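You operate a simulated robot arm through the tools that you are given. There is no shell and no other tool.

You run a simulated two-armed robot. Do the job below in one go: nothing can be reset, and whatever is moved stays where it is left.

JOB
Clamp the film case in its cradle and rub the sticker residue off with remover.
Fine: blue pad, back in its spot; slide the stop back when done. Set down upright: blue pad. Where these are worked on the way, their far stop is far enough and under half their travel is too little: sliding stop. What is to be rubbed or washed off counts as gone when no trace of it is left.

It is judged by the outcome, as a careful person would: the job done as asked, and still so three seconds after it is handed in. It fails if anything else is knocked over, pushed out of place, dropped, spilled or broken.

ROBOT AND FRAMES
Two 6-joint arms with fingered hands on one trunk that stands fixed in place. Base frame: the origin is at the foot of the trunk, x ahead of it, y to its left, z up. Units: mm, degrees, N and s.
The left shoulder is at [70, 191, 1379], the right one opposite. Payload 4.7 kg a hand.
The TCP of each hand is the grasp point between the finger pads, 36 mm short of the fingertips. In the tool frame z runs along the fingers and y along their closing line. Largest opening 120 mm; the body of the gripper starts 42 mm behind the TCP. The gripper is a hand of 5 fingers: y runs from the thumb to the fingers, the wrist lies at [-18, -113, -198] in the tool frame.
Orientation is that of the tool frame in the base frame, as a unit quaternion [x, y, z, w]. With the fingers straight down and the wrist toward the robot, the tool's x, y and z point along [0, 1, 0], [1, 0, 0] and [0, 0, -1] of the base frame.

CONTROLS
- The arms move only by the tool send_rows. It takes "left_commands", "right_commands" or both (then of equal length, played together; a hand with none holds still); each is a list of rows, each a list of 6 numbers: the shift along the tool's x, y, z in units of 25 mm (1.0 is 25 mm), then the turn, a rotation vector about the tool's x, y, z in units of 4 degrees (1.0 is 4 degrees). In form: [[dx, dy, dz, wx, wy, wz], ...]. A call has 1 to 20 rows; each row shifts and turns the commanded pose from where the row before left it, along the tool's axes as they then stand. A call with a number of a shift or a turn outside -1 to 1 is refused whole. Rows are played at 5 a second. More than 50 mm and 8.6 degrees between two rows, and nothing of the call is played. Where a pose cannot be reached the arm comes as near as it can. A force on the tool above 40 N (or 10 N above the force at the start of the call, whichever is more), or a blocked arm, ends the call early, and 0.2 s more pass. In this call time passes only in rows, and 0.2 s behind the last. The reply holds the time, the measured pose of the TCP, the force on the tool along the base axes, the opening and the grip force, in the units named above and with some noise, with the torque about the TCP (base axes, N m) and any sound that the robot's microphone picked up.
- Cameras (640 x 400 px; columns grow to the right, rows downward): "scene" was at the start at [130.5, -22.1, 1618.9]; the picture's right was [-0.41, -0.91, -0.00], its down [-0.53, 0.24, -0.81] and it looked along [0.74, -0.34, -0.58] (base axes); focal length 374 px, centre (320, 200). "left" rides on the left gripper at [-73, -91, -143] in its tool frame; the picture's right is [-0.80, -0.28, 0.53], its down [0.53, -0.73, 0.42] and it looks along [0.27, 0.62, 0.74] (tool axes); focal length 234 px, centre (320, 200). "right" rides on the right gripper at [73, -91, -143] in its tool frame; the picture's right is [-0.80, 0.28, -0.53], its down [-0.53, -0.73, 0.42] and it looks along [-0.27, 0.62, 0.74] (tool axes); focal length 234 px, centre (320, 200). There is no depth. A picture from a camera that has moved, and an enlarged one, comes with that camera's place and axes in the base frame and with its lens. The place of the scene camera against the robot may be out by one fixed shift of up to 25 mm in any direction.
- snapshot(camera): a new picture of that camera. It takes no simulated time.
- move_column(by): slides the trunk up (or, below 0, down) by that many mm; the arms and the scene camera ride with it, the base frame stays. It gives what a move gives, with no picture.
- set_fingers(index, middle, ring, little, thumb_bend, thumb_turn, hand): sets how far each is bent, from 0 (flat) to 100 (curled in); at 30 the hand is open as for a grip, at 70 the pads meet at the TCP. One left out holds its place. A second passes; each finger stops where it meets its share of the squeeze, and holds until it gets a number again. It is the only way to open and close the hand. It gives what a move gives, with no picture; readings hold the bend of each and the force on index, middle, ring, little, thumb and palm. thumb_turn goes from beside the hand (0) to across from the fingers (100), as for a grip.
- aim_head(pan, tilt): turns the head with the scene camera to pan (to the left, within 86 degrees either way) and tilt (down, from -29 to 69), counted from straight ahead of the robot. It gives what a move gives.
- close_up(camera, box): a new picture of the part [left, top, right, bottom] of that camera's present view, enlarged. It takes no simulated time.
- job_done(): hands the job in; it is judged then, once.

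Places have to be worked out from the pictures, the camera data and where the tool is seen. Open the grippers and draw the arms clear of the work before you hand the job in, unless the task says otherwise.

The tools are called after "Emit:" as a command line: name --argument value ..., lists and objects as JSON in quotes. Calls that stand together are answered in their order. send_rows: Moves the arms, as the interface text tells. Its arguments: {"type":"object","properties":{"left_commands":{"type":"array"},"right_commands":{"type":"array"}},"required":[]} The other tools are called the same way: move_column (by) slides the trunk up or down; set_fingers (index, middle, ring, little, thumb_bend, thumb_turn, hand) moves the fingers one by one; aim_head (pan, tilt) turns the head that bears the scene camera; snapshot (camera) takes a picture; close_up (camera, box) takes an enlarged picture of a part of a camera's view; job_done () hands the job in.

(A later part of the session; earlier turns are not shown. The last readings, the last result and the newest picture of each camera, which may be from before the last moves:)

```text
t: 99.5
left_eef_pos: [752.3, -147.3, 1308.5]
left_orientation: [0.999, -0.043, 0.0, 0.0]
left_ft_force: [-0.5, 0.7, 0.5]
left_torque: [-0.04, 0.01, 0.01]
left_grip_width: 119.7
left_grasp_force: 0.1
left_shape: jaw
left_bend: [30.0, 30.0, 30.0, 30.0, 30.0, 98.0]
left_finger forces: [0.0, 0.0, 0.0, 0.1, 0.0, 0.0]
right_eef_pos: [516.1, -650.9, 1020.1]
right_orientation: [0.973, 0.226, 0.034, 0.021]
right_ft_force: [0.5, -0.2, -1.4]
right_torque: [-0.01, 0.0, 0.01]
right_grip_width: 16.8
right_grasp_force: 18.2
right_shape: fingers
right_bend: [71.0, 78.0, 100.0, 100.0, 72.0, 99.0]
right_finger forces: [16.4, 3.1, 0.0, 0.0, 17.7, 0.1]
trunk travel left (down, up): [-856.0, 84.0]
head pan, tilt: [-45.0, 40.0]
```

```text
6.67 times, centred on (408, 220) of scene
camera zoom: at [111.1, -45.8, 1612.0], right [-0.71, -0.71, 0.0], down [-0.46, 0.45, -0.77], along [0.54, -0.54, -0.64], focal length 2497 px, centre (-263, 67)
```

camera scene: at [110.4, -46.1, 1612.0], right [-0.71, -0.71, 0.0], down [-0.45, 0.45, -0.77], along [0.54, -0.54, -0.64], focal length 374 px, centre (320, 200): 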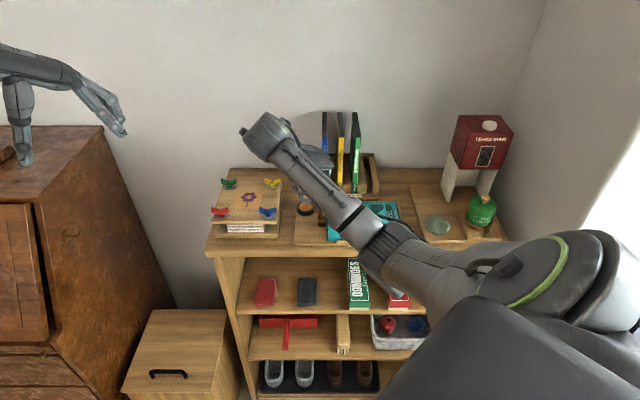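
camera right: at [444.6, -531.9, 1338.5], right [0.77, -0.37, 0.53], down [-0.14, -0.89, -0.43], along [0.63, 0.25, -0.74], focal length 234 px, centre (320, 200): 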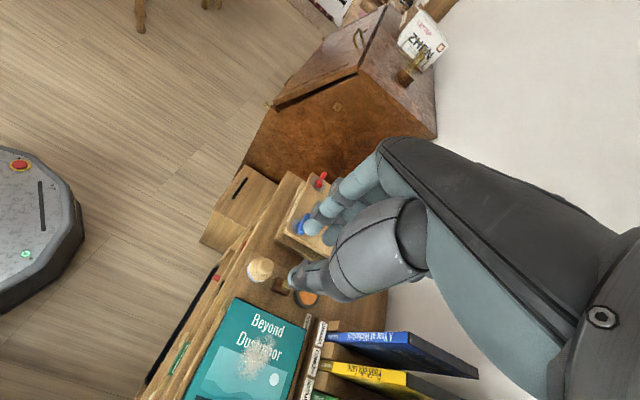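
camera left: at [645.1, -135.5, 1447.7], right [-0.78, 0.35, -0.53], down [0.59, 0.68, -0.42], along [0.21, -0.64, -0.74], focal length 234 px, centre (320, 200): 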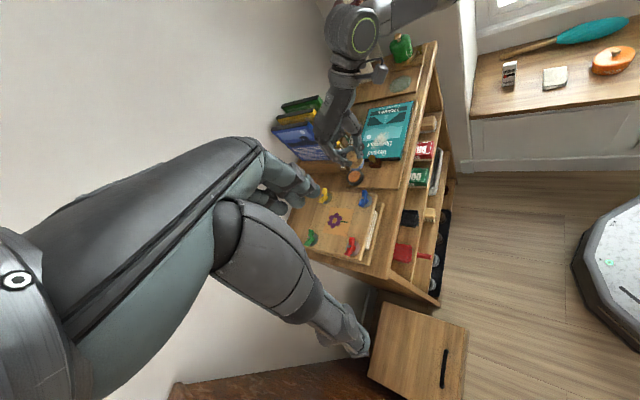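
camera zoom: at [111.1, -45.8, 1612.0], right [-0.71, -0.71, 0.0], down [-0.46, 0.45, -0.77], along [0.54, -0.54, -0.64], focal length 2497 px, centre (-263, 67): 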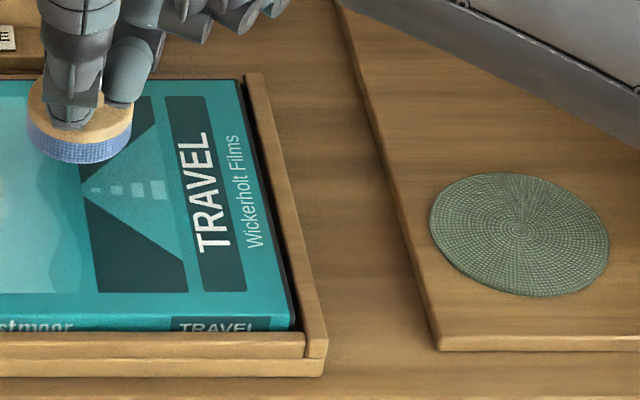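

Comparing views, the patch has lost fine speckle at its edges, so the pad did work briefly and may have run dry or only touched the rim. I go back to dip again, better centred.

Emit:
send_rows --right_commands '[[0.032, 0.03, -0.56, 0, 0, 0], [0.032, 0.03, -0.56, 0, 0, 0], [0.844, -0.057, 0.045, 0, 0, 0], [0.844, -0.057, 0.045, 0, 0, 0], [0.844, -0.057, 0.045, 0, 0, 0], [0.844, -0.057, 0.045, 0, 0, 0], [0.844, -0.057, 0.045, 0, 0, 0], [0.844, -0.057, 0.045, 0, 0, 0], [0.844, -0.057, 0.045, 0, 0, 0], [0.844, -0.057, 0.045, 0, 0, 0], [0, 0, 0, 0, 0, 0], [0, 0, 0, 0, 0, 0]]'

Emit:
close_up --camera "scene" --box '[290, 180, 340, 215]'

Emit:
close_up --camera "left" --box '[325, 115, 385, 165]'

Emit:
close_up --camera "scene" --box '[330, 195, 390, 235]'

```text
t: 102.1
left_eef_pos: [749.8, -149.5, 1308.2]
left_orientation: [0.999, -0.044, -0.001, 0.001]
left_ft_force: [0.4, -0.1, -0.1]
left_torque: [0.01, 0.01, -0.01]
left_grip_width: 119.5
left_grasp_force: 0.0
left_shape: jaw
left_bend: [30.0, 30.0, 30.0, 30.0, 30.0, 98.0]
left_finger forces: [0.0, 0.0, 0.0, 0.1, 0.1, 0.1]
right_eef_pos: [661.8, -564.0, 1050.8]
right_orientation: [0.973, 0.225, 0.034, 0.02]
right_ft_force: [0.0, -0.8, -0.6]
right_torque: [0.0, 0.03, 0.0]
right_grip_width: 16.6
right_grasp_force: 18.2
right_shape: fingers
right_bend: [71.0, 78.0, 100.0, 100.0, 72.0, 99.0]
right_finger forces: [16.2, 3.1, 0.0, 0.0, 17.0, 0.0]
trunk travel left (down, up): [-856.0, 84.0]
head pan, tilt: [-45.0, 40.0]
```

```text
11.43 times, centred on (315, 198) of scene
camera zoom: at [110.7, -46.1, 1612.0], right [-0.71, -0.71, 0.0], down [-0.45, 0.45, -0.77], along [0.54, -0.54, -0.64], focal length 4280 px, centre (377, 229)
```

zoom: 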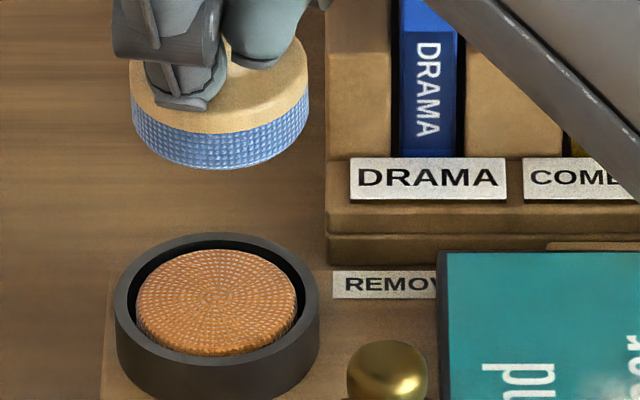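

```text
8.00 times, centred on (355, 140) of left
camera zoom: at [686.1, -51.2, 1451.6], right [-0.78, 0.35, -0.52], down [0.59, 0.68, -0.42], along [0.21, -0.64, -0.74], focal length 1873 px, centre (40, 680)
```

zoom: 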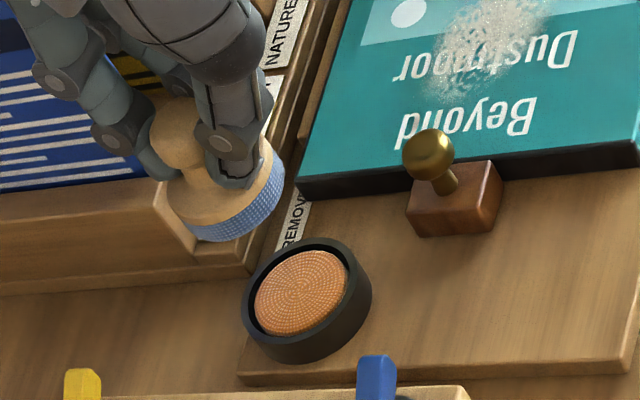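

```text
10.00 times, centred on (360, 215) of scene
camera zoom: at [110.7, -46.1, 1612.0], right [-0.71, -0.71, 0.0], down [-0.45, 0.45, -0.77], along [0.54, -0.54, -0.64], focal length 3745 px, centre (-80, 50)
```

zoom: 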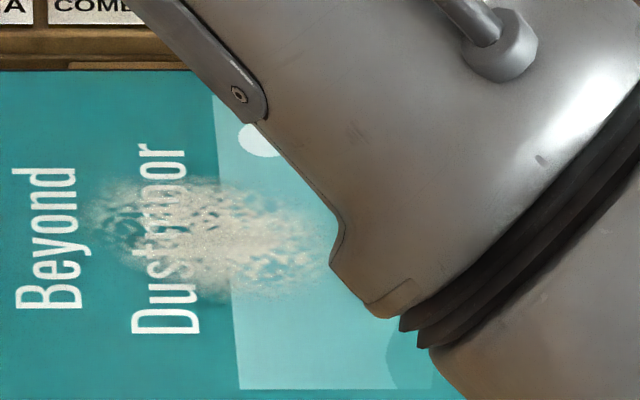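

The pad hovers over the dish about 2 mm too far right. I correct and lower 40 mm, then check centring just above the face.

Emit:
send_rows --right_commands '[[-0.0056, -0.0376, 0.532, 0, 0, 0], [-0.0056, -0.0376, 0.532, 0, 0, 0], [-0.0056, -0.0376, 0.532, 0, 0, 0], [0, 0, 0, 0, 0, 0], [0, 0, 0, 0, 0, 0]]'

Emit:
close_up --camera "scene" --box '[290, 180, 340, 215]'

Emit:
close_up --camera "left" --box '[325, 120, 375, 165]'

```text
t: 103.3
left_eef_pos: [750.8, -148.9, 1308.6]
left_orientation: [0.999, -0.043, 0.0, 0.0]
left_ft_force: [-0.6, -0.1, -0.7]
left_torque: [-0.02, 0.0, 0.0]
left_grip_width: 119.6
left_grasp_force: 0.0
left_shape: jaw
left_bend: [30.0, 30.0, 30.0, 30.0, 30.0, 98.0]
left_finger forces: [0.1, 0.0, 0.1, 0.0, 0.0, 0.1]
right_eef_pos: [660.9, -565.3, 1008.5]
right_orientation: [0.973, 0.226, 0.034, 0.02]
right_ft_force: [-0.2, 0.6, -0.5]
right_torque: [0.02, 0.0, 0.01]
right_grip_width: 16.7
right_grasp_force: 18.0
right_shape: fingers
right_bend: [71.0, 78.0, 100.0, 100.0, 72.0, 99.0]
right_finger forces: [16.2, 2.9, 0.0, 0.0, 16.9, 0.0]
trunk travel left (down, up): [-856.0, 84.0]
head pan, tilt: [-45.0, 40.0]
```

```text
11.43 times, centred on (315, 198) of scene
camera zoom: at [110.8, -46.0, 1612.0], right [-0.71, -0.71, 0.0], down [-0.45, 0.45, -0.77], along [0.54, -0.54, -0.64], focal length 4280 px, centre (377, 229)
```

zoom: 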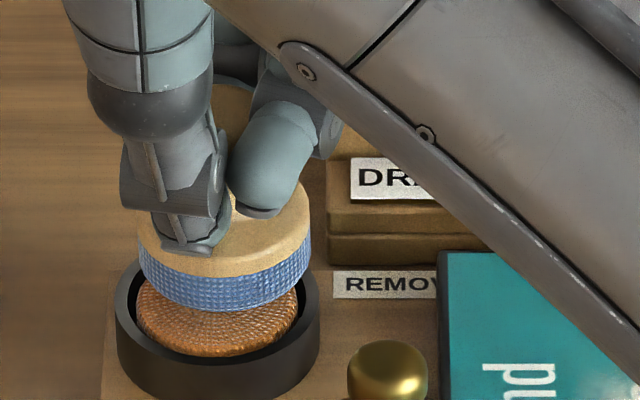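

```text
8.89 times, centred on (350, 142) of left
camera zoom: at [686.2, -51.1, 1451.5], right [-0.78, 0.35, -0.52], down [0.59, 0.68, -0.42], along [0.21, -0.64, -0.74], focal length 2082 px, centre (53, 711)
```

zoom: 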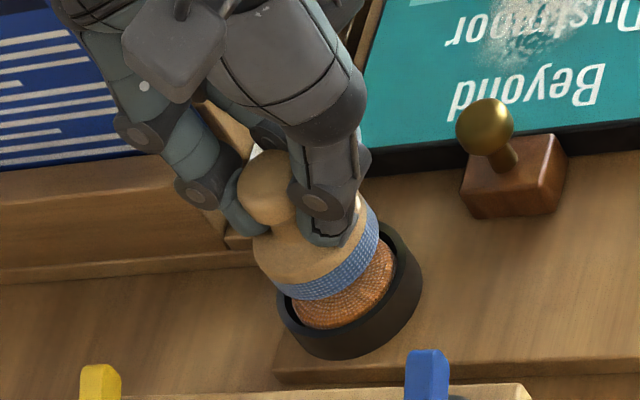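

Just above the face, the pad is about 2 mm right and 1.5–2 mm too far back. I correct and lower another 7 mm.

Emit:
send_rows --right_commands '[[0.056, -0.082, 0, 0, 0, 0], [0, 0, 0, 0, 0, 0], [-0.004, -0.006, 0.14, 0, 0, 0], [-0.004, -0.006, 0.14, 0, 0, 0], [0, 0, 0, 0, 0, 0], [0, 0, 0, 0, 0, 0]]'

Emit:
close_up --camera "scene" --box '[290, 180, 340, 215]'

Emit:
close_up --camera "left" --box '[335, 130, 375, 160]'

```text
t: 104.7
left_eef_pos: [750.9, -148.8, 1307.2]
left_orientation: [0.999, -0.044, -0.001, 0.0]
left_ft_force: [0.1, 0.1, 1.1]
left_torque: [-0.01, 0.01, 0.02]
left_grip_width: 119.6
left_grasp_force: 0.0
left_shape: jaw
left_bend: [30.0, 30.0, 30.0, 30.0, 30.0, 98.0]
left_finger forces: [0.1, 0.0, 0.0, 0.0, 0.1, 0.1]
right_eef_pos: [663.7, -562.8, 1001.8]
right_orientation: [0.973, 0.226, 0.034, 0.02]
right_ft_force: [0.3, -0.5, -0.5]
right_torque: [-0.01, -0.03, -0.01]
right_grip_width: 17.1
right_grasp_force: 18.6
right_shape: fingers
right_bend: [71.0, 78.0, 100.0, 100.0, 72.0, 99.0]
right_finger forces: [16.2, 2.9, 0.1, 0.0, 17.0, 0.0]
trunk travel left (down, up): [-856.0, 84.0]
head pan, tilt: [-45.0, 40.0]
```

```text
11.43 times, centred on (315, 198) of scene
camera zoom: at [110.8, -46.0, 1612.0], right [-0.71, -0.71, 0.0], down [-0.45, 0.45, -0.77], along [0.54, -0.54, -0.64], focal length 4280 px, centre (377, 229)
```

zoom: 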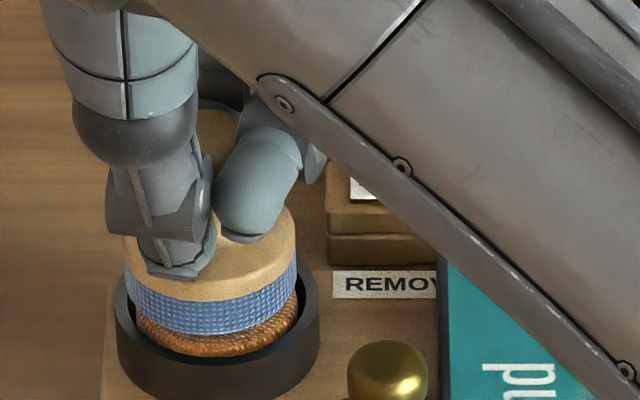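

```text
13.33 times, centred on (355, 145) of left
camera zoom: at [686.1, -51.1, 1451.5], right [-0.78, 0.35, -0.52], down [0.59, 0.68, -0.42], along [0.21, -0.64, -0.74], focal length 3122 px, centre (-147, 933)
```

zoom: 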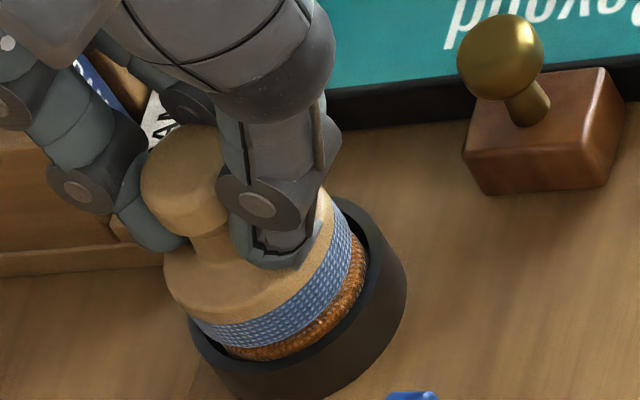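

The arm overshoots small moves by a couple of mm. The pad is now about 1.5 mm left and 2–3 mm too far back; I correct and look once more before touching.

Emit:
send_rows --right_commands '[[-0.04, -0.037, -0.004, 0, 0, 0], [-0.04, -0.037, -0.004, 0, 0, 0], [0, 0, 0, 0, 0, 0], [0, 0, 0, 0, 0, 0], [0, 0, 0, 0, 0, 0]]'

Emit:
close_up --camera "scene" --box '[290, 180, 340, 215]'

Emit:
close_up --camera "left" --box '[335, 130, 375, 160]'

```text
t: 105.9
left_eef_pos: [750.4, -149.6, 1308.3]
left_orientation: [0.999, -0.043, -0.001, 0.0]
left_ft_force: [0.5, 0.1, -0.3]
left_torque: [-0.02, 0.0, 0.01]
left_grip_width: 119.7
left_grasp_force: 0.1
left_shape: jaw
left_bend: [30.0, 30.0, 30.0, 30.0, 30.0, 98.0]
left_finger forces: [0.0, 0.0, 0.0, 0.0, 0.0, 0.0]
right_eef_pos: [661.9, -561.5, 1002.1]
right_orientation: [0.973, 0.227, 0.034, 0.02]
right_ft_force: [0.3, -0.4, -0.5]
right_torque: [0.0, -0.01, -0.01]
right_grip_width: 16.9
right_grasp_force: 17.6
right_shape: fingers
right_bend: [71.0, 78.0, 100.0, 100.0, 72.0, 99.0]
right_finger forces: [16.1, 2.8, 0.1, 0.1, 17.0, 0.1]
trunk travel left (down, up): [-856.0, 84.0]
head pan, tilt: [-45.0, 40.0]
```

```text
11.43 times, centred on (315, 198) of scene
camera zoom: at [110.8, -46.0, 1612.0], right [-0.71, -0.71, 0.0], down [-0.45, 0.45, -0.77], along [0.54, -0.54, -0.64], focal length 4280 px, centre (377, 229)
```

zoom: 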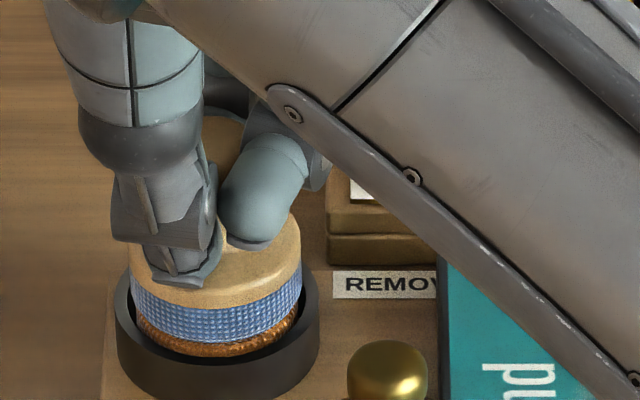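

```text
13.33 times, centred on (355, 145) of left
camera zoom: at [686.1, -51.1, 1451.5], right [-0.78, 0.35, -0.52], down [0.59, 0.68, -0.42], along [0.21, -0.64, -0.74], focal length 3122 px, centre (-147, 933)
```

zoom: 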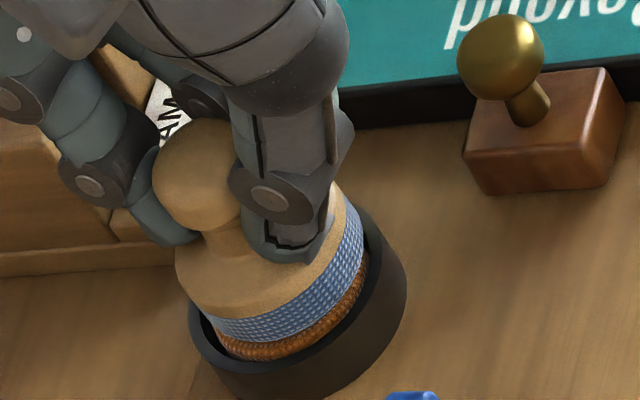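

Now the pad looks centred in both views with about 5 mm to go. I lower in small steps to contact.

Emit:
send_rows --right_commands '[[-0.0025, -0.0025, 0.08, 0, 0, 0], [-0.0025, -0.0025, 0.08, 0, 0, 0], [0, 0, 0, 0, 0, 0]]'

Emit:
send_rows --right_commands '[[-0.0025, -0.0025, 0.06, 0, 0, 0], [0, 0, 0, 0, 0, 0]]'

Emit:
close_up --camera "scene" --box '[290, 180, 340, 215]'

Emit:
close_up --camera "left" --box '[335, 130, 375, 160]'

```text
t: 106.7
left_eef_pos: [751.5, -147.5, 1308.0]
left_orientation: [0.999, -0.044, -0.001, 0.0]
left_ft_force: [0.2, 0.2, -0.5]
left_torque: [0.0, 0.04, 0.04]
left_grip_width: 120.1
left_grasp_force: 0.0
left_shape: jaw
left_bend: [30.0, 30.0, 30.0, 30.0, 30.0, 98.0]
left_finger forces: [0.1, 0.1, 0.0, 0.0, 0.0, 0.0]
right_eef_pos: [660.3, -561.5, 997.4]
right_orientation: [0.973, 0.226, 0.034, 0.02]
right_ft_force: [0.1, -0.2, 0.4]
right_torque: [-0.04, 0.0, -0.02]
right_grip_width: 16.6
right_grasp_force: 18.2
right_shape: fingers
right_bend: [71.0, 78.0, 100.0, 100.0, 72.0, 99.0]
right_finger forces: [16.3, 3.0, 0.0, 0.1, 17.0, 0.0]
trunk travel left (down, up): [-856.0, 84.0]
head pan, tilt: [-45.0, 40.0]
```

```text
t: 107.3
left_eef_pos: [750.1, -148.8, 1308.3]
left_orientation: [0.999, -0.044, -0.001, 0.0]
left_ft_force: [0.0, 0.8, -0.3]
left_torque: [0.01, 0.0, 0.0]
left_grip_width: 119.9
left_grasp_force: 0.1
left_shape: jaw
left_bend: [30.0, 30.0, 30.0, 30.0, 30.0, 98.0]
left_finger forces: [0.0, 0.1, 0.0, 0.1, 0.1, 0.0]
right_eef_pos: [661.9, -560.9, 996.7]
right_orientation: [0.973, 0.227, 0.035, 0.021]
right_ft_force: [-0.9, -0.1, 4.5]
right_torque: [-0.01, 0.01, -0.01]
right_grip_width: 16.3
right_grasp_force: 20.2
right_shape: fingers
right_bend: [71.0, 78.0, 100.0, 100.0, 72.0, 100.0]
right_finger forces: [17.1, 3.9, 0.0, 0.0, 19.6, 0.0]
trunk travel left (down, up): [-856.0, 84.0]
head pan, tilt: [-45.0, 40.0]
```

```text
11.43 times, centred on (315, 198) of scene
camera zoom: at [109.9, -45.8, 1612.1], right [-0.71, -0.71, 0.0], down [-0.45, 0.45, -0.77], along [0.54, -0.54, -0.64], focal length 4280 px, centre (377, 229)
```

zoom: 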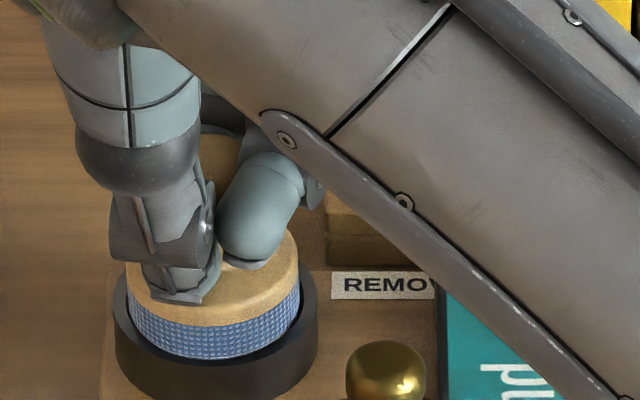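

```text
13.33 times, centred on (355, 145) of left
camera zoom: at [685.3, -51.0, 1452.0], right [-0.78, 0.35, -0.52], down [0.59, 0.68, -0.42], along [0.21, -0.64, -0.74], focal length 3122 px, centre (-147, 933)
```

zoom: 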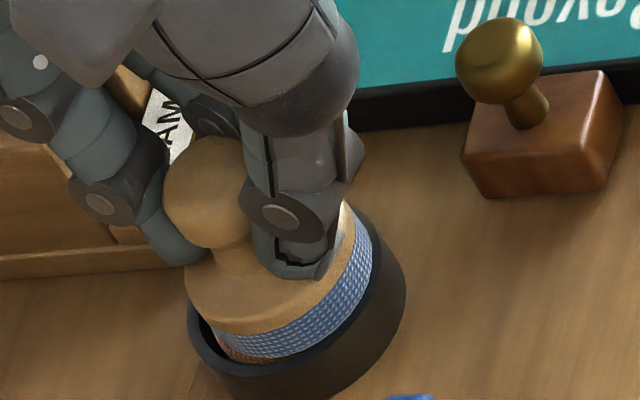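

Contact again with almost no torque, so it sits flatter. I press to about 15 N, hold a couple of seconds with a tiny twist.

Emit:
send_rows --right_commands '[[0, 0.02, 0.03, 0, 0, 0], [0, 0, 0.02, 0, 0, 0], [0, 0, 0, 0, 0, 0.5], [0, 0, 0, 0, 0, 0.5], [0, 0, 0, 0, 0, -0.5], [0, 0, 0, 0, 0, -0.5], [0, 0, 0, 0, 0, 0], [0, 0, 0, 0, 0, 0], [0, 0, 0, 0, 0, 0], [0, 0, 0, 0, 0, 0], [0, 0, 0, 0, 0, 0], [0, 0, 0, 0, 0, 0]]'

Emit:
close_up --camera "left" --box '[335, 130, 375, 160]'

```text
t: 109.9
left_eef_pos: [748.7, -146.4, 1309.4]
left_orientation: [0.999, -0.044, 0.0, 0.0]
left_ft_force: [-0.4, 0.2, -0.5]
left_torque: [0.01, 0.01, 0.0]
left_grip_width: 119.6
left_grasp_force: 0.1
left_shape: jaw
left_bend: [30.0, 30.0, 30.0, 30.0, 30.0, 98.0]
left_finger forces: [0.1, 0.0, 0.1, 0.0, 0.1, 0.1]
right_eef_pos: [660.4, -560.2, 996.8]
right_orientation: [0.973, 0.227, 0.034, 0.021]
right_ft_force: [1.5, -1.8, 11.3]
right_torque: [0.02, -0.09, -0.04]
right_grip_width: 16.6
right_grasp_force: 23.3
right_shape: fingers
right_bend: [71.0, 78.0, 100.0, 100.0, 73.0, 100.0]
right_finger forces: [19.2, 4.1, 0.0, 0.0, 22.9, 0.1]
trunk travel left (down, up): [-856.0, 84.0]
head pan, tilt: [-45.0, 40.0]
```

```text
13.33 times, centred on (355, 145) of left
camera zoom: at [684.7, -50.0, 1452.3], right [-0.78, 0.35, -0.52], down [0.59, 0.68, -0.42], along [0.21, -0.64, -0.74], focal length 3122 px, centre (-147, 933)
```

zoom: 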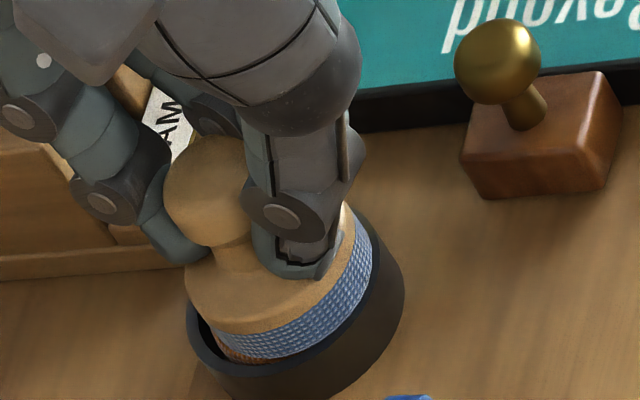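

Held at about 11 N for two seconds. I lift out and carry the pad back above the residue.

Emit:
send_rows --right_commands '[[0.004, 0.004, -0.1, 0, 0, 0], [0.01, 0.01, -0.3, 0, 0, 0], [0.034, 0.033, -0.8, 0, 0, 0], [0.034, 0.033, -0.8, 0, 0, 0], [-0.613, -0.034, -0.037, 0, 0, 0], [-0.613, -0.034, -0.037, 0, 0, 0], [-0.613, -0.034, -0.037, 0, 0, 0], [-0.613, -0.034, -0.037, 0, 0, 0], [-0.613, -0.034, -0.037, 0, 0, 0], [-0.613, -0.034, -0.037, 0, 0, 0], [-0.613, -0.034, -0.037, 0, 0, 0], [-0.613, -0.034, -0.037, 0, 0, 0], [0, 0, 0, 0, 0, 0], [0, 0, 0, 0, 0, 0]]'

Emit:
close_up --camera "scene" --box '[330, 185, 390, 225]'

Emit:
close_up --camera "left" --box '[340, 90, 400, 140]'

```text
t: 112.9
left_eef_pos: [750.8, -149.2, 1308.4]
left_orientation: [0.999, -0.044, 0.0, 0.0]
left_ft_force: [-0.1, 0.3, -0.1]
left_torque: [0.03, -0.03, 0.02]
left_grip_width: 119.6
left_grasp_force: 0.1
left_shape: jaw
left_bend: [30.0, 30.0, 30.0, 30.0, 30.0, 98.0]
left_finger forces: [0.0, 0.0, 0.1, 0.0, 0.0, 0.0]
right_eef_pos: [546.9, -608.1, 1045.4]
right_orientation: [0.973, 0.227, 0.035, 0.02]
right_ft_force: [0.1, 0.2, 0.1]
right_torque: [-0.02, 0.0, 0.01]
right_grip_width: 16.8
right_grasp_force: 18.7
right_shape: fingers
right_bend: [71.0, 78.0, 100.0, 100.0, 72.0, 100.0]
right_finger forces: [16.0, 3.1, 0.1, 0.0, 17.2, 0.0]
trunk travel left (down, up): [-856.0, 84.0]
head pan, tilt: [-45.0, 40.0]
```

```text
10.00 times, centred on (360, 205) of scene
camera zoom: at [110.9, -46.0, 1612.0], right [-0.71, -0.71, 0.0], down [-0.45, 0.45, -0.77], along [0.54, -0.54, -0.64], focal length 3745 px, centre (-80, 150)
```

zoom: 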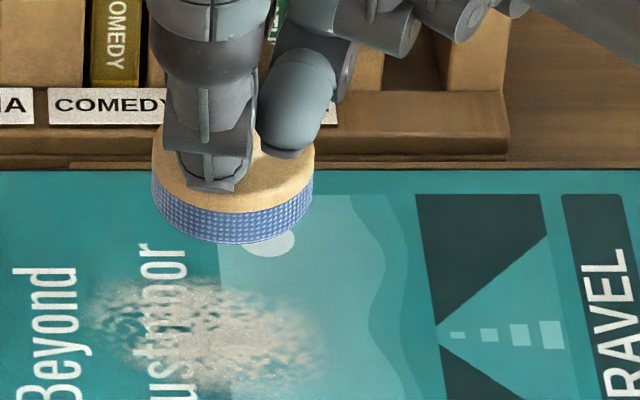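

```text
8.00 times, centred on (370, 115) of left
camera zoom: at [686.3, -51.1, 1451.4], right [-0.78, 0.35, -0.52], down [0.59, 0.68, -0.42], along [0.21, -0.64, -0.74], focal length 1873 px, centre (-80, 880)
```

zoom: 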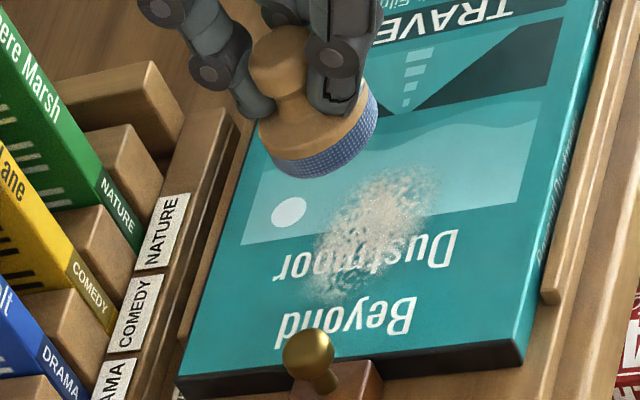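

The residue is a well-defined speckled patch now as reference. I lower the pad onto it and make strokes front-to-back, which cannot push the stop.

Emit:
send_rows --right_commands '[[-0.034, -0.033, 0.6, 0, 0, 0], [-0.034, -0.033, 0.6, 0, 0, 0], [-0.03, -0.03, 0.62, 0, 0, 0], [-0.003, -0.003, 0.08, 0, 0, 0], [0, 0, 0, 0, 0, 0], [0, 0, 0, 0, 0, 0]]'

Emit:
send_rows --right_commands '[[-0.003, -0.003, 0.06, 0, 0, 0], [0, 0, 0, 0, 0, 0]]'

```text
t: 114.3
left_eef_pos: [750.6, -147.2, 1308.8]
left_orientation: [0.999, -0.044, 0.0, 0.001]
left_ft_force: [-0.5, -0.2, 0.0]
left_torque: [0.01, 0.01, -0.03]
left_grip_width: 119.6
left_grasp_force: 0.0
left_shape: jaw
left_bend: [30.0, 30.0, 30.0, 30.0, 30.0, 98.0]
left_finger forces: [0.0, 0.0, 0.0, 0.0, 0.1, 0.1]
right_eef_pos: [545.5, -608.4, 997.6]
right_orientation: [0.973, 0.227, 0.034, 0.02]
right_ft_force: [0.2, 0.2, 0.1]
right_torque: [-0.01, 0.0, -0.01]
right_grip_width: 16.4
right_grasp_force: 18.0
right_shape: fingers
right_bend: [71.0, 78.0, 100.0, 100.0, 72.0, 100.0]
right_finger forces: [16.0, 3.0, 0.0, 0.1, 17.0, 0.0]
trunk travel left (down, up): [-856.0, 84.0]
head pan, tilt: [-45.0, 40.0]
```

```text
t: 114.9
left_eef_pos: [749.9, -148.2, 1310.0]
left_orientation: [0.999, -0.044, 0.0, 0.001]
left_ft_force: [0.1, 0.9, 0.5]
left_torque: [-0.01, 0.01, 0.01]
left_grip_width: 119.9
left_grasp_force: 0.0
left_shape: jaw
left_bend: [30.0, 30.0, 30.0, 30.0, 30.0, 98.0]
left_finger forces: [0.1, 0.1, 0.0, 0.0, 0.0, 0.1]
right_eef_pos: [547.0, -608.4, 996.7]
right_orientation: [0.973, 0.226, 0.035, 0.02]
right_ft_force: [-1.4, 1.0, 3.2]
right_torque: [0.01, -0.05, 0.0]
right_grip_width: 16.5
right_grasp_force: 19.9
right_shape: fingers
right_bend: [71.0, 78.0, 100.0, 100.0, 72.0, 100.0]
right_finger forces: [17.5, 4.2, 0.0, 0.0, 18.2, 0.0]
trunk travel left (down, up): [-856.0, 84.0]
head pan, tilt: [-45.0, 40.0]
```

Light contact. I press slightly more and stroke front to back through the middle of the patch.

Emit:
send_rows --right_commands '[[0, 0, 0.03, 0, 0, 0], [-0.129, -0.378, -0.028, 0, 0, 0], [-0.129, -0.378, -0.028, 0, 0, 0], [0.129, 0.378, 0.028, 0, 0, 0], [0.129, 0.378, 0.028, 0, 0, 0], [0.129, 0.378, 0.028, 0, 0, 0], [0.129, 0.378, 0.028, 0, 0, 0], [-0.129, -0.378, -0.028, 0, 0, 0], [-0.129, -0.378, -0.028, 0, 0, 0], [-0.129, -0.378, -0.028, 0, 0, 0], [-0.129, -0.378, -0.028, 0, 0, 0], [0.129, 0.378, 0.028, 0, 0, 0], [0.129, 0.378, 0.028, 0, 0, 0], [0.129, 0.378, 0.028, 0, 0, 0], [0.129, 0.378, 0.028, 0, 0, 0], [0, 0, 0, 0, 0, 0]]'

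Emit:
close_up --camera "scene" --box '[330, 185, 390, 225]'

Emit:
close_up --camera "left" --box '[340, 90, 400, 140]'

```text
t: 118.3
left_eef_pos: [750.0, -146.8, 1309.6]
left_orientation: [0.999, -0.044, 0.0, 0.0]
left_ft_force: [-0.2, -0.1, -0.2]
left_torque: [0.01, 0.0, -0.03]
left_grip_width: 119.5
left_grasp_force: 0.1
left_shape: jaw
left_bend: [30.0, 30.0, 30.0, 30.0, 30.0, 98.0]
left_finger forces: [0.0, 0.1, 0.0, 0.0, 0.0, 0.0]
right_eef_pos: [560.0, -620.4, 997.0]
right_orientation: [0.973, 0.226, 0.035, 0.02]
right_ft_force: [-1.3, 2.2, 10.6]
right_torque: [0.0, -0.11, 0.0]
right_grip_width: 16.5
right_grasp_force: 22.7
right_shape: fingers
right_bend: [71.0, 78.0, 100.0, 100.0, 72.0, 100.0]
right_finger forces: [19.3, 5.5, 0.0, 0.0, 21.1, 0.0]
trunk travel left (down, up): [-856.0, 84.0]
head pan, tilt: [-45.0, 40.0]
```

```text
10.00 times, centred on (360, 205) of scene
camera zoom: at [109.1, -44.3, 1612.2], right [-0.71, -0.71, 0.0], down [-0.45, 0.45, -0.77], along [0.54, -0.54, -0.64], focal length 3745 px, centre (-80, 150)
```

zoom: 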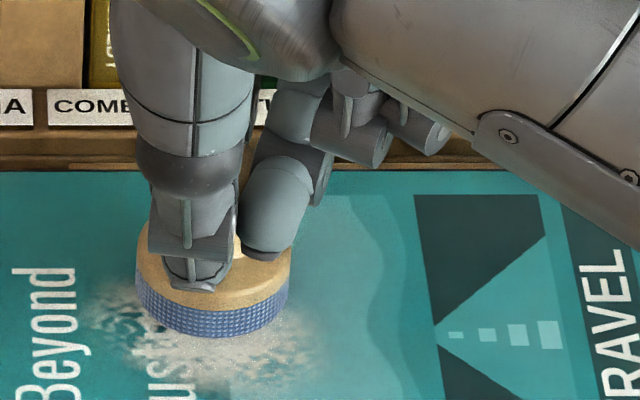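

```text
8.00 times, centred on (370, 115) of left
camera zoom: at [684.6, -49.6, 1452.4], right [-0.78, 0.35, -0.53], down [0.59, 0.68, -0.43], along [0.21, -0.64, -0.74], focal length 1873 px, centre (-80, 880)
```

zoom: 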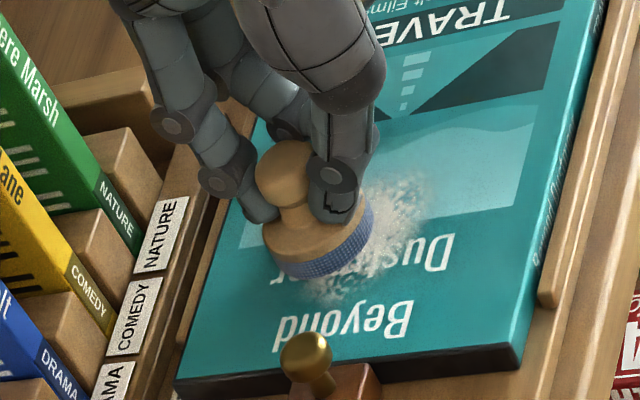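

Before going on I lift the pad aside and compare the patch with the reference picture.

Emit:
send_rows --right_commands '[[0.02, 0.02, -0.6, 0, 0, 0], [0.02, 0.02, -0.6, 0, 0, 0], [0.02, 0.02, -0.6, 0, 0, 0], [0, 0, 0, 0, 0, 0], [0, 0, 0, 0, 0, 0]]'

Emit:
close_up --camera "scene" --box '[330, 185, 390, 225]'

Emit:
close_up --camera "left" --box '[340, 90, 400, 140]'

Emit:
close_up --camera "right" --box '[180, 190, 340, 330]'

```text
t: 119.5
left_eef_pos: [750.3, -147.3, 1309.6]
left_orientation: [0.999, -0.043, -0.001, 0.0]
left_ft_force: [0.0, 0.7, -0.4]
left_torque: [-0.01, -0.04, -0.02]
left_grip_width: 119.5
left_grasp_force: 0.1
left_shape: jaw
left_bend: [30.0, 30.0, 30.0, 30.0, 30.0, 98.0]
left_finger forces: [0.0, 0.0, 0.0, 0.0, 0.1, 0.0]
right_eef_pos: [557.8, -622.5, 1042.0]
right_orientation: [0.973, 0.226, 0.033, 0.02]
right_ft_force: [-0.9, -1.2, -0.3]
right_torque: [-0.01, 0.01, -0.01]
right_grip_width: 16.8
right_grasp_force: 18.4
right_shape: fingers
right_bend: [71.0, 78.0, 100.0, 100.0, 72.0, 100.0]
right_finger forces: [16.4, 3.3, 0.0, 0.0, 16.9, 0.0]
trunk travel left (down, up): [-856.0, 84.0]
head pan, tilt: [-45.0, 40.0]
```

```text
10.00 times, centred on (360, 205) of scene
camera zoom: at [110.4, -45.8, 1612.0], right [-0.71, -0.71, 0.0], down [-0.45, 0.45, -0.77], along [0.54, -0.54, -0.64], focal length 3745 px, centre (-80, 150)
```

zoom: 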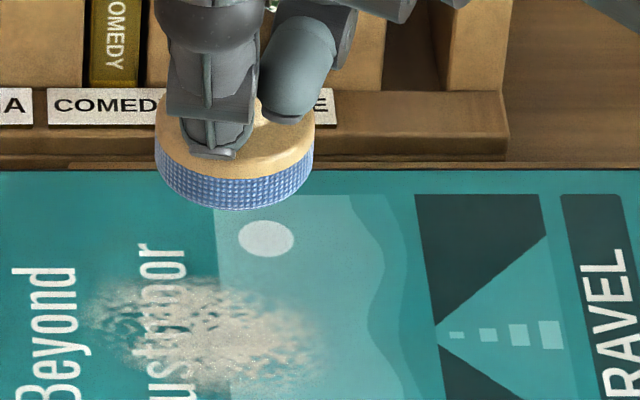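

```text
8.00 times, centred on (370, 115) of left
camera zoom: at [685.8, -50.9, 1451.7], right [-0.78, 0.35, -0.52], down [0.59, 0.68, -0.42], along [0.21, -0.64, -0.74], focal length 1873 px, centre (-80, 880)
```

zoom: 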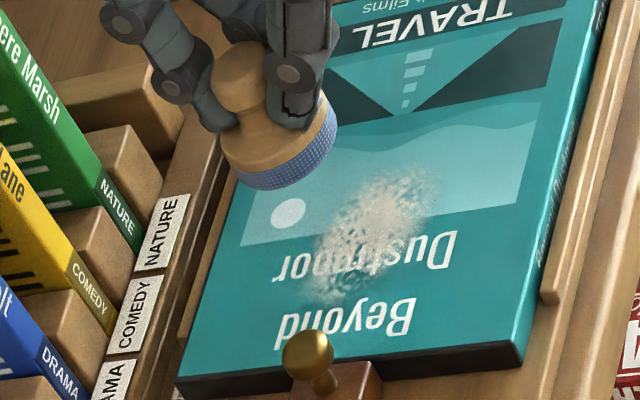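

```text
2.86 times, centred on (260, 260) of right
camera zoom: at [572.1, -506.1, 1181.1], right [-0.64, -0.59, 0.49], down [-0.77, 0.41, -0.49], along [0.09, -0.69, -0.72], focal length 669 px, centre (491, 29)
```

zoom: 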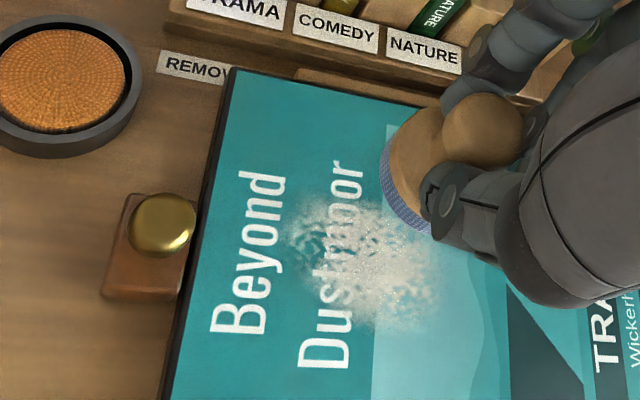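

I take the identical crop as earlier to compare the patch exactly.

Emit:
close_up --camera "scene" --box '[330, 195, 390, 235]'

Emit:
close_up --camera "scene" --box '[340, 205, 370, 228]'

Emit:
close_up --camera "scene" --box '[340, 180, 370, 205]'

```text
10.00 times, centred on (360, 215) of scene
camera zoom: at [110.4, -45.8, 1612.0], right [-0.71, -0.71, 0.0], down [-0.45, 0.45, -0.77], along [0.54, -0.54, -0.64], focal length 3745 px, centre (-80, 50)
```

zoom: 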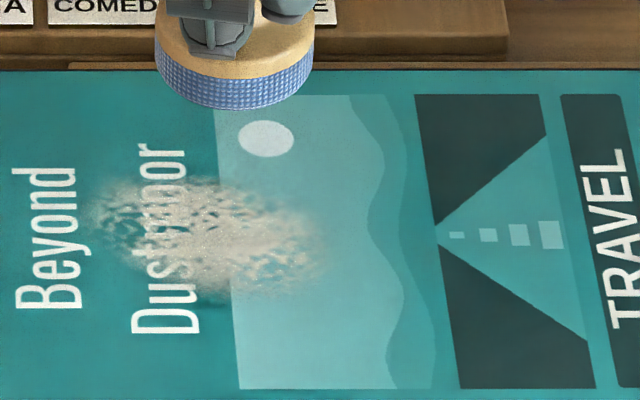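

```text
16.00 times, centred on (355, 216) of scene
camera zoom: at [110.4, -45.8, 1612.0], right [-0.71, -0.71, 0.0], down [-0.45, 0.45, -0.77], along [0.54, -0.54, -0.64], focal length 5992 px, centre (-240, -64)
```

zoom: 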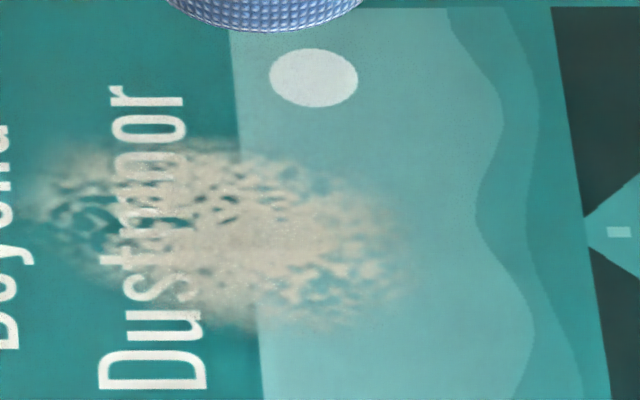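

```text
16.00 times, centred on (355, 192) of scene
camera zoom: at [110.4, -45.8, 1612.0], right [-0.71, -0.71, 0.0], down [-0.45, 0.45, -0.77], along [0.54, -0.54, -0.64], focal length 5992 px, centre (-240, 320)
```

zoom: 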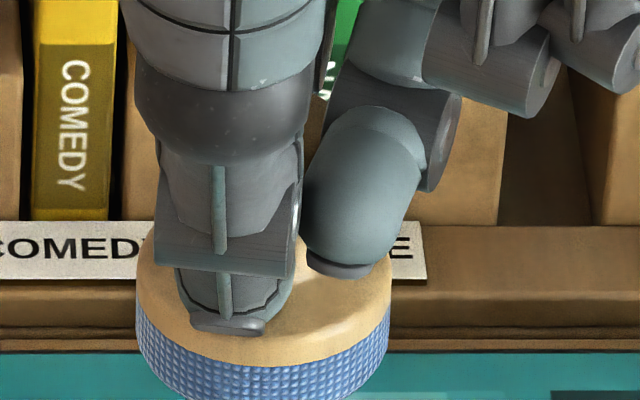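

I repeat the very first crop to compare the patch with its original state.

Emit:
close_up --camera "scene" --box '[280, 180, 420, 267]'

Emit:
close_up --camera "scene" --box '[390, 180, 420, 250]'

```text
4.57 times, centred on (350, 224) of scene
camera zoom: at [110.4, -45.8, 1612.0], right [-0.71, -0.71, 0.0], down [-0.45, 0.45, -0.77], along [0.54, -0.54, -0.64], focal length 1712 px, centre (183, 93)
```

zoom: 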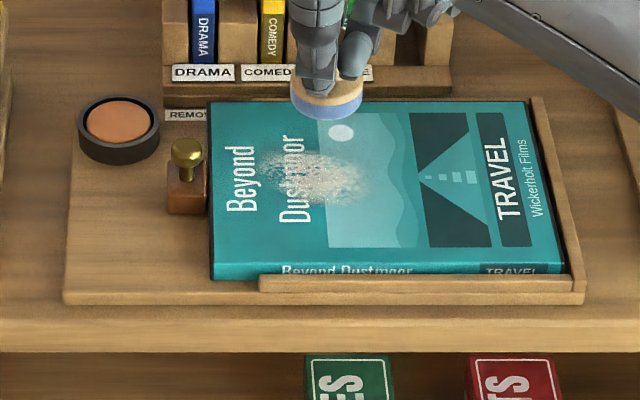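

```text
5.71 times, centred on (405, 215) of scene
camera zoom: at [110.4, -45.8, 1612.0], right [-0.71, -0.71, 0.0], down [-0.45, 0.45, -0.77], along [0.54, -0.54, -0.64], focal length 2140 px, centre (-166, 114)
```

zoom: 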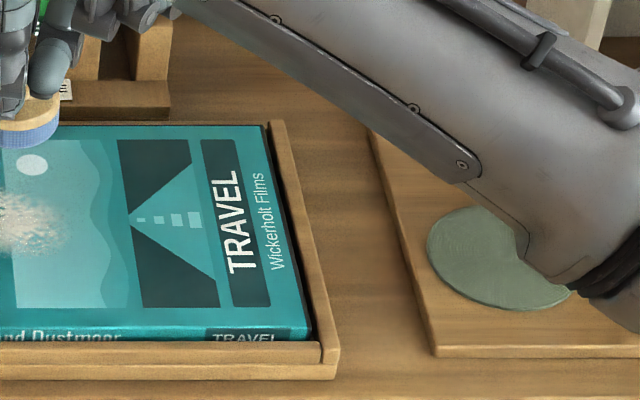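

The patch is essentially unchanged, so the pad never really took up remover – its rim-sized face probably only rested on the dish's rim. I'll tilt the pad 8 degrees and offset it so its back edge reaches the orange face inside the rim.

Emit:
send_rows --right_commands '[[0, 0, -0.5, 0.946, -0.322, 0.036], [0, 0, 0, 0.946, -0.322, 0.036], [0.668, -0.078, 0.014, 0, 0, 0], [0.668, -0.078, 0.014, 0, 0, 0], [0.668, -0.078, 0.014, 0, 0, 0], [0.668, -0.078, 0.014, 0, 0, 0], [0.668, -0.078, 0.014, 0, 0, 0], [0.668, -0.078, 0.014, 0, 0, 0], [0.668, -0.078, 0.014, 0, 0, 0], [0, 0, 0, 0, 0, 0], [0, 0, 0, 0, 0, 0]]'

Emit:
close_up --camera "scene" --box '[290, 170, 340, 215]'

Emit:
close_up --camera "left" --box '[325, 115, 385, 165]'

```text
t: 121.9
left_eef_pos: [750.0, -147.8, 1309.6]
left_orientation: [0.999, -0.044, -0.001, 0.001]
left_ft_force: [0.2, 0.0, -0.6]
left_torque: [0.03, -0.03, 0.0]
left_grip_width: 119.9
left_grasp_force: 0.0
left_shape: jaw
left_bend: [30.0, 30.0, 30.0, 30.0, 30.0, 98.0]
left_finger forces: [0.0, 0.1, 0.1, 0.0, 0.0, 0.1]
right_eef_pos: [659.9, -558.4, 1052.0]
right_orientation: [0.973, 0.226, -0.003, -0.04]
right_ft_force: [-0.3, 0.4, 0.0]
right_torque: [-0.02, -0.04, -0.02]
right_grip_width: 16.4
right_grasp_force: 17.8
right_shape: fingers
right_bend: [71.0, 78.0, 100.0, 100.0, 72.0, 100.0]
right_finger forces: [16.3, 3.3, 0.0, 0.0, 16.5, 0.0]
trunk travel left (down, up): [-856.0, 84.0]
head pan, tilt: [-45.0, 40.0]
```

```text
8.89 times, centred on (315, 192) of scene
camera zoom: at [110.6, -46.1, 1612.0], right [-0.71, -0.71, 0.0], down [-0.45, 0.45, -0.77], along [0.54, -0.54, -0.64], focal length 3329 px, centre (364, 267)
```

zoom: 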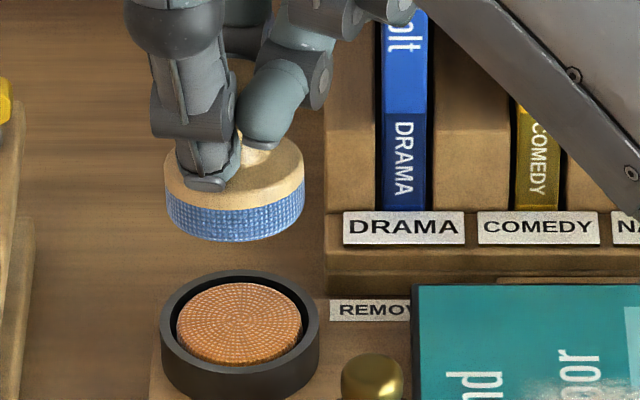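

```text
8.00 times, centred on (355, 140) of left
camera zoom: at [686.0, -51.2, 1451.6], right [-0.78, 0.35, -0.52], down [0.59, 0.68, -0.42], along [0.21, -0.64, -0.74], focal length 1873 px, centre (40, 680)
```

zoom: 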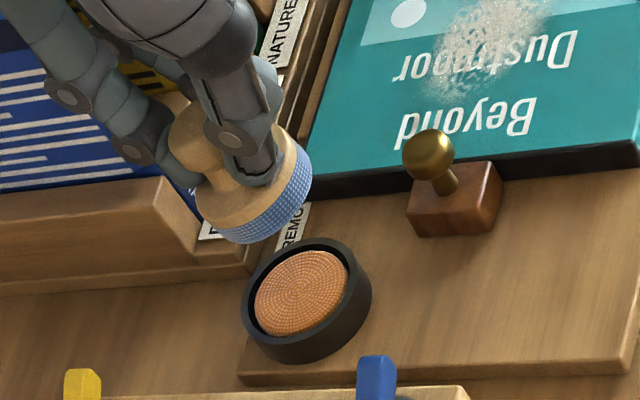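

The pad is now visibly tilted with its back edge low. I lower it to just above the orange face.

Emit:
send_rows --right_commands '[[-0.048, 0.037, 0.652, 0, 0, 0], [-0.048, 0.037, 0.652, 0, 0, 0], [-0.048, 0.037, 0.6, 0, 0, 0], [0, 0, 0, 0, 0, 0], [0, 0, 0, 0, 0, 0]]'

Emit:
close_up --camera "scene" --box '[290, 180, 340, 215]'

Emit:
close_up --camera "left" --box '[335, 130, 375, 160]'

```text
t: 123.1
left_eef_pos: [750.6, -148.4, 1308.4]
left_orientation: [0.999, -0.043, -0.001, 0.0]
left_ft_force: [0.6, -0.4, 0.0]
left_torque: [0.03, 0.03, -0.04]
left_grip_width: 119.9
left_grasp_force: 0.1
left_shape: jaw
left_bend: [30.0, 30.0, 30.0, 30.0, 30.0, 98.0]
left_finger forces: [0.1, 0.0, 0.1, 0.1, 0.1, 0.0]
right_eef_pos: [654.2, -559.5, 1006.2]
right_orientation: [0.973, 0.225, -0.002, -0.039]
right_ft_force: [0.2, -0.1, -0.4]
right_torque: [0.02, 0.01, -0.01]
right_grip_width: 16.3
right_grasp_force: 17.9
right_shape: fingers
right_bend: [71.0, 78.0, 100.0, 100.0, 72.0, 100.0]
right_finger forces: [16.3, 3.1, 0.0, 0.1, 16.4, 0.0]
trunk travel left (down, up): [-856.0, 84.0]
head pan, tilt: [-45.0, 40.0]
```

```text
11.43 times, centred on (315, 198) of scene
camera zoom: at [110.8, -45.9, 1612.0], right [-0.71, -0.71, 0.0], down [-0.45, 0.45, -0.77], along [0.54, -0.54, -0.64], focal length 4280 px, centre (377, 229)
```

zoom: 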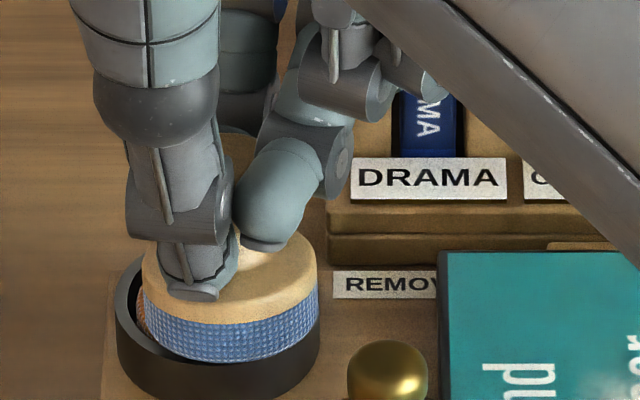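

```text
13.33 times, centred on (355, 145) of left
camera zoom: at [686.1, -51.1, 1451.5], right [-0.78, 0.35, -0.52], down [0.59, 0.68, -0.42], along [0.21, -0.64, -0.74], focal length 3122 px, centre (-147, 933)
```

zoom: 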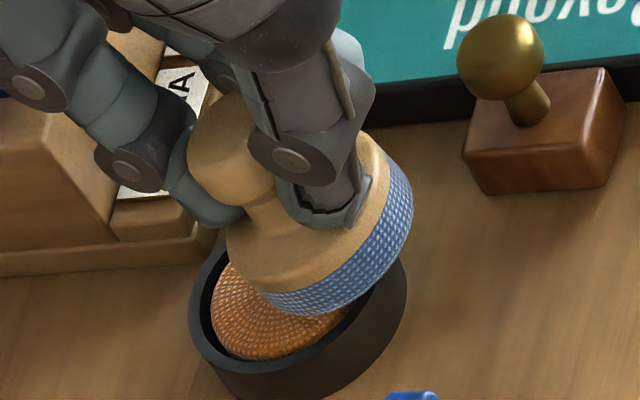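

The tilted pad's low edge hangs over the orange face, clear of the rim. I lower in 2 mm steps to contact.

Emit:
send_rows --right_commands '[[0.06, 0.01, 0.08, 0, 0, 0], [0, 0.006, 0.08, 0, 0, 0], [0, 0.006, 0.08, 0, 0, 0], [0, 0, 0, 0, 0, 0]]'

Emit:
send_rows --right_commands '[[0, 0.006, 0.06, 0, 0, 0], [0, 0, 0, 0, 0, 0]]'

Emit:
close_up --camera "left" --box '[335, 130, 375, 160]'

Emit:
close_up --camera "scene" --box '[290, 180, 340, 215]'

```text
t: 124.1
left_eef_pos: [750.6, -148.7, 1308.5]
left_orientation: [0.999, -0.043, 0.0, 0.0]
left_ft_force: [-0.3, 0.3, 0.0]
left_torque: [0.0, -0.02, 0.01]
left_grip_width: 119.4
left_grasp_force: 0.1
left_shape: jaw
left_bend: [30.0, 30.0, 30.0, 30.0, 30.0, 98.0]
left_finger forces: [0.1, 0.0, 0.1, 0.0, 0.0, 0.1]
right_eef_pos: [656.5, -557.4, 1001.2]
right_orientation: [0.973, 0.226, -0.003, -0.039]
right_ft_force: [0.3, 0.3, 0.1]
right_torque: [-0.01, -0.03, 0.0]
right_grip_width: 16.4
right_grasp_force: 18.2
right_shape: fingers
right_bend: [71.0, 78.0, 100.0, 100.0, 72.0, 100.0]
right_finger forces: [16.6, 3.3, 0.1, 0.0, 16.7, 0.0]
trunk travel left (down, up): [-856.0, 84.0]
head pan, tilt: [-45.0, 40.0]
```

```text
t: 124.7
left_eef_pos: [750.6, -148.1, 1308.7]
left_orientation: [0.999, -0.044, -0.001, -0.001]
left_ft_force: [-0.2, 0.5, -0.1]
left_torque: [0.0, 0.03, 0.01]
left_grip_width: 119.8
left_grasp_force: 0.0
left_shape: jaw
left_bend: [30.0, 30.0, 30.0, 30.0, 30.0, 98.0]
left_finger forces: [0.1, 0.0, 0.1, 0.0, 0.1, 0.0]
right_eef_pos: [656.8, -558.7, 998.1]
right_orientation: [0.973, 0.226, -0.003, -0.039]
right_ft_force: [0.9, 0.1, 3.4]
right_torque: [-0.01, -0.01, 0.03]
right_grip_width: 16.8
right_grasp_force: 19.3
right_shape: fingers
right_bend: [71.0, 78.0, 100.0, 100.0, 72.0, 100.0]
right_finger forces: [17.6, 3.9, 0.0, 0.0, 17.6, 0.1]
trunk travel left (down, up): [-856.0, 84.0]
head pan, tilt: [-45.0, 40.0]
```

```text
13.33 times, centred on (355, 145) of left
camera zoom: at [685.6, -50.8, 1451.8], right [-0.78, 0.35, -0.52], down [0.59, 0.68, -0.42], along [0.21, -0.64, -0.74], focal length 3122 px, centre (-147, 933)
```

zoom: 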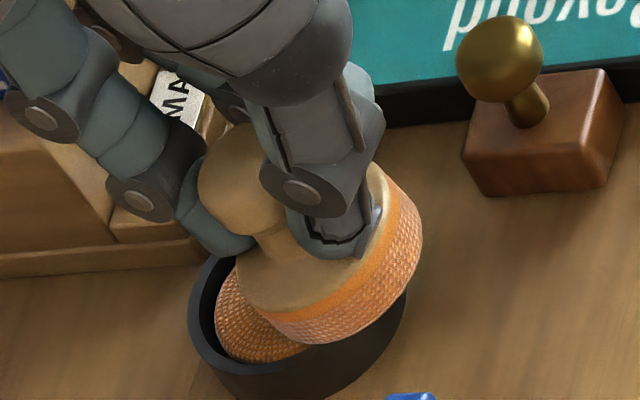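

```text
11.43 times, centred on (315, 198) of scene
camera zoom: at [110.2, -45.6, 1612.1], right [-0.71, -0.71, 0.0], down [-0.45, 0.45, -0.77], along [0.54, -0.54, -0.64], focal length 4280 px, centre (377, 229)
```

zoom: 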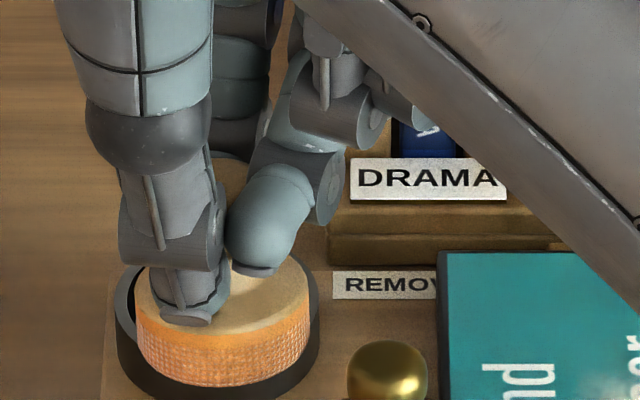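

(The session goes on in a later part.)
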